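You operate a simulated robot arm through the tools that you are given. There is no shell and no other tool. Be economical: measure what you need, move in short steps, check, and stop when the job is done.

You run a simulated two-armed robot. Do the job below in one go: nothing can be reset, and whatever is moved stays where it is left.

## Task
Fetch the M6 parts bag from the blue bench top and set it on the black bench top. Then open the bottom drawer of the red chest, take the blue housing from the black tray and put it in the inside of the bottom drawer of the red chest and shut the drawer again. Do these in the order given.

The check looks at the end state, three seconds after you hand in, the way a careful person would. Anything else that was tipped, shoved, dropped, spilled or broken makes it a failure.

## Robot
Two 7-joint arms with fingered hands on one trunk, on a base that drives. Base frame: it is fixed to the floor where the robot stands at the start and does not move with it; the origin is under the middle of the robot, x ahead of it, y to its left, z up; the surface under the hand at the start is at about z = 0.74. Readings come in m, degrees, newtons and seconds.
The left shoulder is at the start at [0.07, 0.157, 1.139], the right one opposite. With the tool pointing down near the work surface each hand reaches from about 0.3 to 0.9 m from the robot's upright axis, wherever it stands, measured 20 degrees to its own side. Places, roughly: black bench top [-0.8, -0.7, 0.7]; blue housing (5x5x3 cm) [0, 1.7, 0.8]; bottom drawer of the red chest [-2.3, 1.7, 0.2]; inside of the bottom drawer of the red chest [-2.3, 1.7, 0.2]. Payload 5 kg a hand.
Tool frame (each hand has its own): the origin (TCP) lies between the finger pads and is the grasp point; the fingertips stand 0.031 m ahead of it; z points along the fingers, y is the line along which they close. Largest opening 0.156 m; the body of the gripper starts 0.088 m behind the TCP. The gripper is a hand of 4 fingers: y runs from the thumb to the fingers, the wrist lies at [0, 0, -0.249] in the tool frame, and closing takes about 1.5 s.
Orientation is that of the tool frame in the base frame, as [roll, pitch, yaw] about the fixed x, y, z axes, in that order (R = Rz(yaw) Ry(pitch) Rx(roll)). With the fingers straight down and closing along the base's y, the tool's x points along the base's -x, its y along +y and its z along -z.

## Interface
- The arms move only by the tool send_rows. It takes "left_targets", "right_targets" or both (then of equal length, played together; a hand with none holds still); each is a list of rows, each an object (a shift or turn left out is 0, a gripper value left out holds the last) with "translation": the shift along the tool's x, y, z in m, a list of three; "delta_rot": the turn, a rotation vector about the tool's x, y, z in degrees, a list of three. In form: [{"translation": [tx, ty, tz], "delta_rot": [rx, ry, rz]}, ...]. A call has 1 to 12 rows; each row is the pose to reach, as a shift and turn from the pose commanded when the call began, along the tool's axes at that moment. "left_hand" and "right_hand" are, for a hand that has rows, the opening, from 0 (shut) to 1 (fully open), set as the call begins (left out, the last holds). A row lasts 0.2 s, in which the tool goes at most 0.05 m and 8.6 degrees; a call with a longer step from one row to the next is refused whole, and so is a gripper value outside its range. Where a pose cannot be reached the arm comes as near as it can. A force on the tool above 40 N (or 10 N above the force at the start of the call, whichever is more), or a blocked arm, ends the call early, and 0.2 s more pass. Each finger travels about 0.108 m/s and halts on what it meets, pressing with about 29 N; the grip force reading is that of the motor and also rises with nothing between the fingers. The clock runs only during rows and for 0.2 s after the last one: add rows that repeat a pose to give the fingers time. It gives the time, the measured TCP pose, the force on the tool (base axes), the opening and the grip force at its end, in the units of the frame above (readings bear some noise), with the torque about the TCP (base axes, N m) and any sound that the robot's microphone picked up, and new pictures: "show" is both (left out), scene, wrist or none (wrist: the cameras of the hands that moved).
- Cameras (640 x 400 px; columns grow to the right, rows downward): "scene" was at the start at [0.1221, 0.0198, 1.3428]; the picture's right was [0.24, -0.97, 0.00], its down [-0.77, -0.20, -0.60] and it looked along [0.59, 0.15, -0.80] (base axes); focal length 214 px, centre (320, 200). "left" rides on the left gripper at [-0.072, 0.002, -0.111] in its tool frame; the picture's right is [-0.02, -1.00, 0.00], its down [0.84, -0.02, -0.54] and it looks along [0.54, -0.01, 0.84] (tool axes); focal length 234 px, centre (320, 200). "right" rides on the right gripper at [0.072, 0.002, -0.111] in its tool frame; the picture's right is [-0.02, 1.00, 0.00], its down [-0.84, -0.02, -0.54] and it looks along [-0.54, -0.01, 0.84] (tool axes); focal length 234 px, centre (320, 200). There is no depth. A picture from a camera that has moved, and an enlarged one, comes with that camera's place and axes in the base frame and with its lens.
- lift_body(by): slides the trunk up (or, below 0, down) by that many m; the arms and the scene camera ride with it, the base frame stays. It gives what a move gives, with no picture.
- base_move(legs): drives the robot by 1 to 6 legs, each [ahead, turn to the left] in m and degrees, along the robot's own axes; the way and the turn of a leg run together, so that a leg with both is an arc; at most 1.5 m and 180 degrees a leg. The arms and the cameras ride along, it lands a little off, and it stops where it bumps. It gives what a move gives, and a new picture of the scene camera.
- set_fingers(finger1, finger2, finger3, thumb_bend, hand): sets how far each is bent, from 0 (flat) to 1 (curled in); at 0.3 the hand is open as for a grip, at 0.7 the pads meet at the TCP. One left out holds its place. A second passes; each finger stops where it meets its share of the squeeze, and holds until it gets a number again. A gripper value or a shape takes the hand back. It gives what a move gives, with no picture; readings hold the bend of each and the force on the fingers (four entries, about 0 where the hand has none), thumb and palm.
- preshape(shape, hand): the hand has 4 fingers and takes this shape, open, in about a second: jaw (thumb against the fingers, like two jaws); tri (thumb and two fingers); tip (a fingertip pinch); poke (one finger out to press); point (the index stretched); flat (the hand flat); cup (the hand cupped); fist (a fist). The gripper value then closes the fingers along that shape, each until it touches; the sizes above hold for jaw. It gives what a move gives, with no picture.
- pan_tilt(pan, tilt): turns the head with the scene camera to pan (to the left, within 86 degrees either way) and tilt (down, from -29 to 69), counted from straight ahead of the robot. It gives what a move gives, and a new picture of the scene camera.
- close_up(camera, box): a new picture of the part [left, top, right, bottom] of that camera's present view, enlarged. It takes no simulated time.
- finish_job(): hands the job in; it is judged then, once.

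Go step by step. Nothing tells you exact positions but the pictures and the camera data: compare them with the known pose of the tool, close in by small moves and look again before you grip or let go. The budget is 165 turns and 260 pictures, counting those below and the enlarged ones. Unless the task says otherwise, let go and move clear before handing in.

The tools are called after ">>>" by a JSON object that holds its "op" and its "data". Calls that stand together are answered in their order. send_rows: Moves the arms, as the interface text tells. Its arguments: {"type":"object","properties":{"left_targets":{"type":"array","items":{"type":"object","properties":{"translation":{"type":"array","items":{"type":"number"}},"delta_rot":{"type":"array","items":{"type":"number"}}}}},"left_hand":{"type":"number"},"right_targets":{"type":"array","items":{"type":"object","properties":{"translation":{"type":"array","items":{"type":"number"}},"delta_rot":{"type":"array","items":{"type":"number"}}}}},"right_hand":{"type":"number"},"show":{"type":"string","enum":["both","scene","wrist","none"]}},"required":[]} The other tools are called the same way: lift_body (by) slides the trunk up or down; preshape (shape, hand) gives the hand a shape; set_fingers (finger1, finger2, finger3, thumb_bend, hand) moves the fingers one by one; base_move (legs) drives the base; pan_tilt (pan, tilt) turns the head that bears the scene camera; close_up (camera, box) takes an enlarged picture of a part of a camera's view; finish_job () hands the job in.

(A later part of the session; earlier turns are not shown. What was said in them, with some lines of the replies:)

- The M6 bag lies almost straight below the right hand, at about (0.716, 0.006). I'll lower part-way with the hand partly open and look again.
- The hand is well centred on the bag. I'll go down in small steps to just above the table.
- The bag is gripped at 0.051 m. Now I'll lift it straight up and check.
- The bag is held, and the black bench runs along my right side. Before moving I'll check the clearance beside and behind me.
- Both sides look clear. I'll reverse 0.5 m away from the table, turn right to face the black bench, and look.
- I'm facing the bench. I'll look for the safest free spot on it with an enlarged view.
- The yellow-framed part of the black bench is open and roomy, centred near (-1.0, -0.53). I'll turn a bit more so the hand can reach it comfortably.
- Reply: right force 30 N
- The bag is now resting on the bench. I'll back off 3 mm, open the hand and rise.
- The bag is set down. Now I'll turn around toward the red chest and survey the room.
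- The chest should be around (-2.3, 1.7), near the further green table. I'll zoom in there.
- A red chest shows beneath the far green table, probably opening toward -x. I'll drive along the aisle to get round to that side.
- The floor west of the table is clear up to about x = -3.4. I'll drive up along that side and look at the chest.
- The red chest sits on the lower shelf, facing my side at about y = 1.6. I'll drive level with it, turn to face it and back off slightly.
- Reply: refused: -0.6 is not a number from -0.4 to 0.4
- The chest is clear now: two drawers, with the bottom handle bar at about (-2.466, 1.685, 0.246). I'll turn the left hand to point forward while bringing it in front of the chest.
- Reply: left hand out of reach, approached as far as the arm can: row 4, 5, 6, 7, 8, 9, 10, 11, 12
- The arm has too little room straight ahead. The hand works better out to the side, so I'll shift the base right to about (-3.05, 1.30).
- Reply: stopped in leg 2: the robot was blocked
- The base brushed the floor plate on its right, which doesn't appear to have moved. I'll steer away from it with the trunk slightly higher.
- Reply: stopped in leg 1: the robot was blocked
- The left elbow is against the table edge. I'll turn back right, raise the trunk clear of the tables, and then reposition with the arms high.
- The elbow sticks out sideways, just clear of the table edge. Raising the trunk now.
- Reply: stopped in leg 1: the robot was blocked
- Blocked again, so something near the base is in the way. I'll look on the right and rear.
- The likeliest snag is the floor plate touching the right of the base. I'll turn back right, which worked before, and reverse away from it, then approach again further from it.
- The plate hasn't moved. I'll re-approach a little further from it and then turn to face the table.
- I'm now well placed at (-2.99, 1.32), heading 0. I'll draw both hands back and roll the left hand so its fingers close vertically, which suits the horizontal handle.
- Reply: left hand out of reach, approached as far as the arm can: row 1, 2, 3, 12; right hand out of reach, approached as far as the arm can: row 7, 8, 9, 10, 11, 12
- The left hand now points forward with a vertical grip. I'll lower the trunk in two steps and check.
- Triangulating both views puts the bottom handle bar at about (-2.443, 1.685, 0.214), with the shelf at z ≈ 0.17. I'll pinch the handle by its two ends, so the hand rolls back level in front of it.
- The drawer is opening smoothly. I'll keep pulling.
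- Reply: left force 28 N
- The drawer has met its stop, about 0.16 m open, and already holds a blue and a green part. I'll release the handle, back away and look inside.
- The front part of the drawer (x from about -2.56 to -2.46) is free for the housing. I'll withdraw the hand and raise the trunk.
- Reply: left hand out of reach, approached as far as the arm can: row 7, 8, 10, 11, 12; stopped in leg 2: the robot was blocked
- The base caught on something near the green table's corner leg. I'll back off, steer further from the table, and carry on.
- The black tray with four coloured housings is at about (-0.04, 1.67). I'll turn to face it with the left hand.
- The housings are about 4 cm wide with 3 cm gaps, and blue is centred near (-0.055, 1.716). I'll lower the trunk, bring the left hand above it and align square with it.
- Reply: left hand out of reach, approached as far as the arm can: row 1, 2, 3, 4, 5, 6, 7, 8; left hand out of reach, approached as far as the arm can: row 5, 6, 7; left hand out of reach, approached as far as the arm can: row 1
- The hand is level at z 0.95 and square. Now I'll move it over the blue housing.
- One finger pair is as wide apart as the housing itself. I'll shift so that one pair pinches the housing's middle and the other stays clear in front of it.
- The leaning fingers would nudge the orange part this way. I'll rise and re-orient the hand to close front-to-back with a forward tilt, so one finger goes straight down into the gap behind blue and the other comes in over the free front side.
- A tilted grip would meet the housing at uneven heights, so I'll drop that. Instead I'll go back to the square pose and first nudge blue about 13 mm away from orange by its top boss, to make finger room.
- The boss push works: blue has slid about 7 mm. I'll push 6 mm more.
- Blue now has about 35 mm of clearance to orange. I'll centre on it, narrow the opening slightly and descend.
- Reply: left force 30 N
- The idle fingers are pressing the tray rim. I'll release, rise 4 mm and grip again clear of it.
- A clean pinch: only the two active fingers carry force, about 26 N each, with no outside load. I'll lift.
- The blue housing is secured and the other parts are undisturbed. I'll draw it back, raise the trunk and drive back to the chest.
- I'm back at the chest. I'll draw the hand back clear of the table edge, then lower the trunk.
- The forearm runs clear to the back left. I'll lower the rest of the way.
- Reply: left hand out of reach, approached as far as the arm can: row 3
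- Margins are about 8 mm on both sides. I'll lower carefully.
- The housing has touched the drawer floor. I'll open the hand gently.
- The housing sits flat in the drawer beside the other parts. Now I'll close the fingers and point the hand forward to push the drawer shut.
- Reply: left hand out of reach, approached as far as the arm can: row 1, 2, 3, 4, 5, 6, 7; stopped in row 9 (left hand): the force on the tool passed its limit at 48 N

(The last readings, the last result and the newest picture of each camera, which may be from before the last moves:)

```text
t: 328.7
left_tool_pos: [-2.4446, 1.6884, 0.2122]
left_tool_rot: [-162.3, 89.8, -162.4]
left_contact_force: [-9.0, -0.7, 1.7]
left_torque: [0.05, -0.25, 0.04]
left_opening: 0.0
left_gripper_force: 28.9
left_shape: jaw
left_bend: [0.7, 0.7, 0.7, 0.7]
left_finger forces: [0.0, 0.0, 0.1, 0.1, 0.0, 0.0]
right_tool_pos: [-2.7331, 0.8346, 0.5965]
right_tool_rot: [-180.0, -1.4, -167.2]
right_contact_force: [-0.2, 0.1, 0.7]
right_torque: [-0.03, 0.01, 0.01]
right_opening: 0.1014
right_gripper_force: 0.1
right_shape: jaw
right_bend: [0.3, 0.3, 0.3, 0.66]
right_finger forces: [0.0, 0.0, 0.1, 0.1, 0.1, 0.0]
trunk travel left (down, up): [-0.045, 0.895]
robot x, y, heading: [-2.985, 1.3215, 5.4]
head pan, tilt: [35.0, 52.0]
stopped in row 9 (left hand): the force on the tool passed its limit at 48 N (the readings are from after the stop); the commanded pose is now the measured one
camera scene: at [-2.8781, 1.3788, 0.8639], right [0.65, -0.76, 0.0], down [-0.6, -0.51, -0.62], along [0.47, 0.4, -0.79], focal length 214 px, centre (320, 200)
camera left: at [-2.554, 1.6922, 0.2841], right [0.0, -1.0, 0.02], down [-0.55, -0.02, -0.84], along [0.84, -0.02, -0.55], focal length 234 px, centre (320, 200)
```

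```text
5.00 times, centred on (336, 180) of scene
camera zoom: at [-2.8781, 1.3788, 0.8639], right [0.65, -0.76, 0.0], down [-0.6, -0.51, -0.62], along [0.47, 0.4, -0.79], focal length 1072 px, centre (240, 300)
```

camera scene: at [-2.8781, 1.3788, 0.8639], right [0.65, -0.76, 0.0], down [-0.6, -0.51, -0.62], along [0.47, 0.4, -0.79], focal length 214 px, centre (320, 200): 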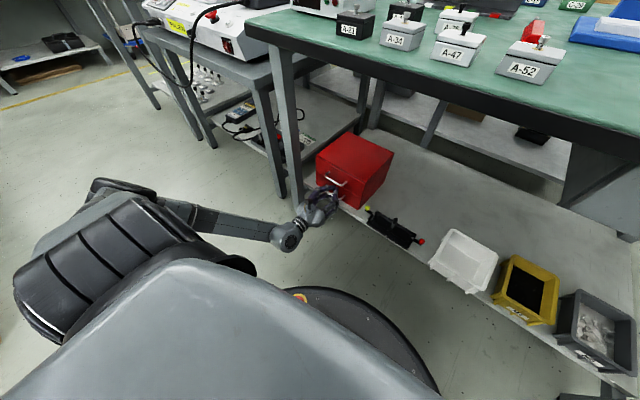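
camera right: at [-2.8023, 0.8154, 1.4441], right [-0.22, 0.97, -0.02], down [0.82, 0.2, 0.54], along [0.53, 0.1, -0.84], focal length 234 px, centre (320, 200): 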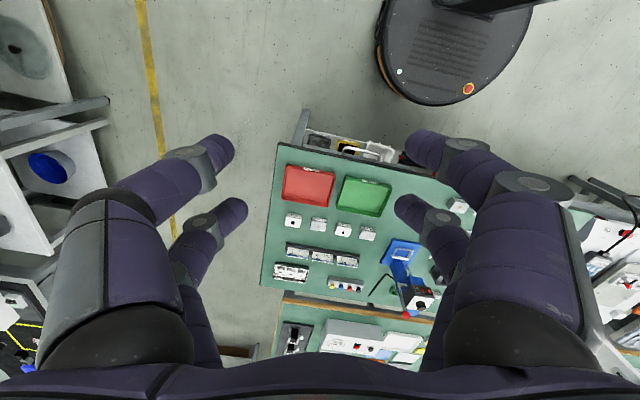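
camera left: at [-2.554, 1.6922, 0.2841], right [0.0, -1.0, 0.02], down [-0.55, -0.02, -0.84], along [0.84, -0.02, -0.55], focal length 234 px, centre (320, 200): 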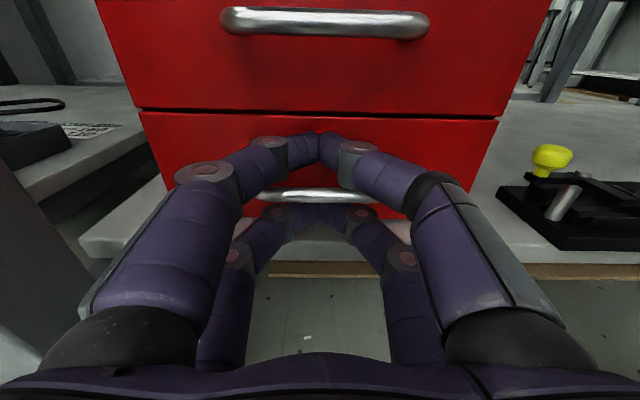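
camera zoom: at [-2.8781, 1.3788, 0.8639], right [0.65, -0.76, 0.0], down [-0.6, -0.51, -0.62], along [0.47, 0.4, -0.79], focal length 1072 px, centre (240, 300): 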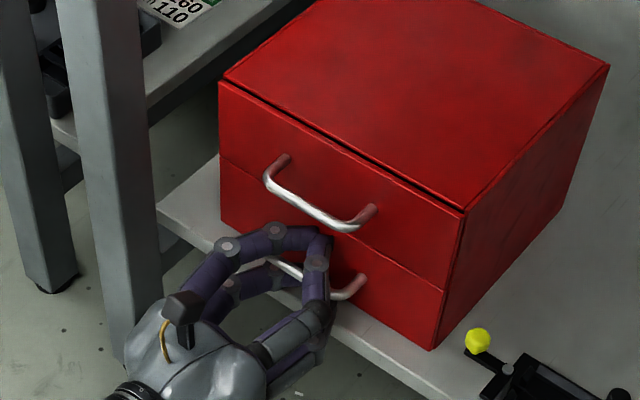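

The drawer is flush. I'll withdraw the hand and make a last check.

>>> {"op": "send_rows", "data": {"left_targets": [{"translation": [0, 0, -0.03]}, {"translation": [0, 0, -0.07]}, {"translation": [0, 0, -0.11]}, {"translation": [0, 0, -0.15]}, {"translation": [0, 0, -0.19]}, {"translation": [0, 0, -0.22]}, {"translation": [0, 0, -0.22]}]}}

>>> {"op": "close_up", "data": {"camera": "scene", "box": [272, 140, 400, 220]}}

```text
t: 330.3
left_tool_pos: [-2.6636, 1.6909, 0.2102]
left_tool_rot: [-149.2, 89.8, -149.5]
left_contact_force: [0.4, 0.6, -0.1]
left_torque: [0.01, 0.02, 0.03]
left_opening: 0.0
left_gripper_force: 29.3
left_shape: jaw
left_bend: [0.7, 0.7, 0.7, 0.7]
left_finger forces: [0.1, 0.0, 0.0, 0.0, 0.0, 0.0]
right_tool_pos: [-2.7345, 0.8344, 0.5973]
right_tool_rot: [-179.9, -1.5, -167.3]
right_contact_force: [0.9, -0.1, 0.5]
right_torque: [-0.02, 0.02, 0.0]
right_opening: 0.1013
right_gripper_force: 0.1
right_shape: jaw
right_bend: [0.3, 0.3, 0.3, 0.66]
right_finger forces: [0.1, 0.0, 0.1, 0.0, 0.0, 0.0]
trunk travel left (down, up): [-0.045, 0.895]
robot x, y, heading: [-2.9848, 1.3232, 5.4]
head pan, tilt: [35.0, 52.0]
camera scene: at [-2.8779, 1.3788, 0.8639], right [0.65, -0.76, 0.0], down [-0.6, -0.51, -0.62], along [0.47, 0.4, -0.79], focal length 214 px, centre (320, 200)
camera left: at [-2.7739, 1.6935, 0.2832], right [0.0, -1.0, 0.03], down [-0.55, -0.02, -0.84], along [0.84, -0.02, -0.55], focal length 234 px, centre (320, 200)
```

scene: 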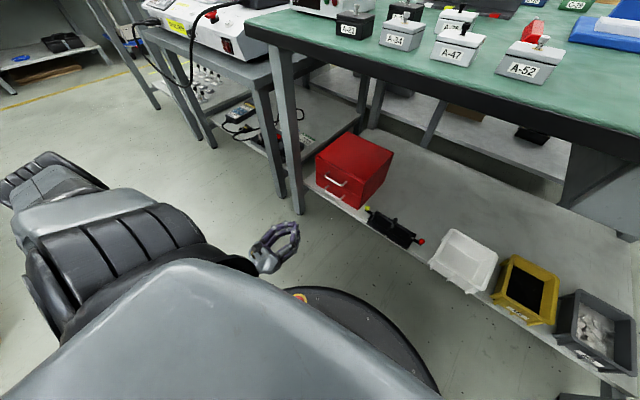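
left: 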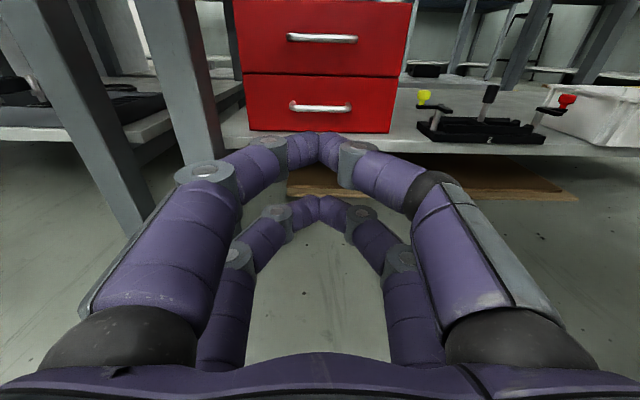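

```text
5.00 times, centred on (336, 180) of scene
camera zoom: at [-2.8779, 1.3788, 0.8639], right [0.65, -0.76, 0.0], down [-0.6, -0.51, -0.62], along [0.47, 0.4, -0.79], focal length 1072 px, centre (240, 300)
```

zoom: 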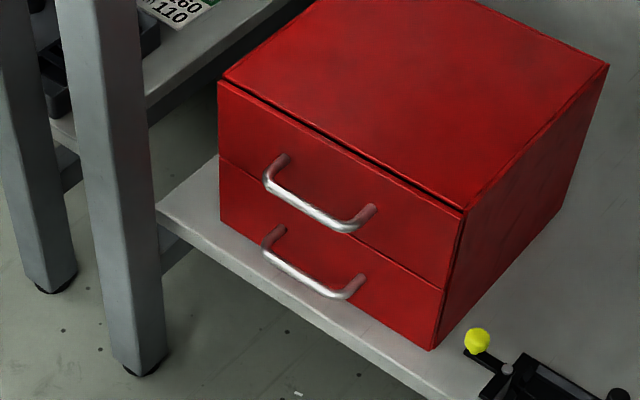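

The drawer is fully shut, both hands are clear, and the M6 bag is on the black bench, so I'm handing in.

>>> {"op": "finish_job", "data": {}}

```text
The job is handed in.
```

I did all three steps in order and handed the job in: the M6 bag is on the black bench top, and the blue housing is in the red chest's bottom drawer, which is shut.

- **Bag:** it lies inside the yellow-taped square, because that was the clearest open space on the bench.
- **Tray:** I nudged the blue housing sideways by its top to make finger room. On the first try my fingers pressed the tray rim, so I let go and gripped again. The tray and the other housings stayed where they were.
- **Bumps:** the base was stopped four times near the chest, once by the green table's corner leg and otherwise around the floor plate and table edge. I checked the plate afterwards and it hadn't moved. I saw nothing knocked over on the table, but I didn't inspect everything around the bump spots.
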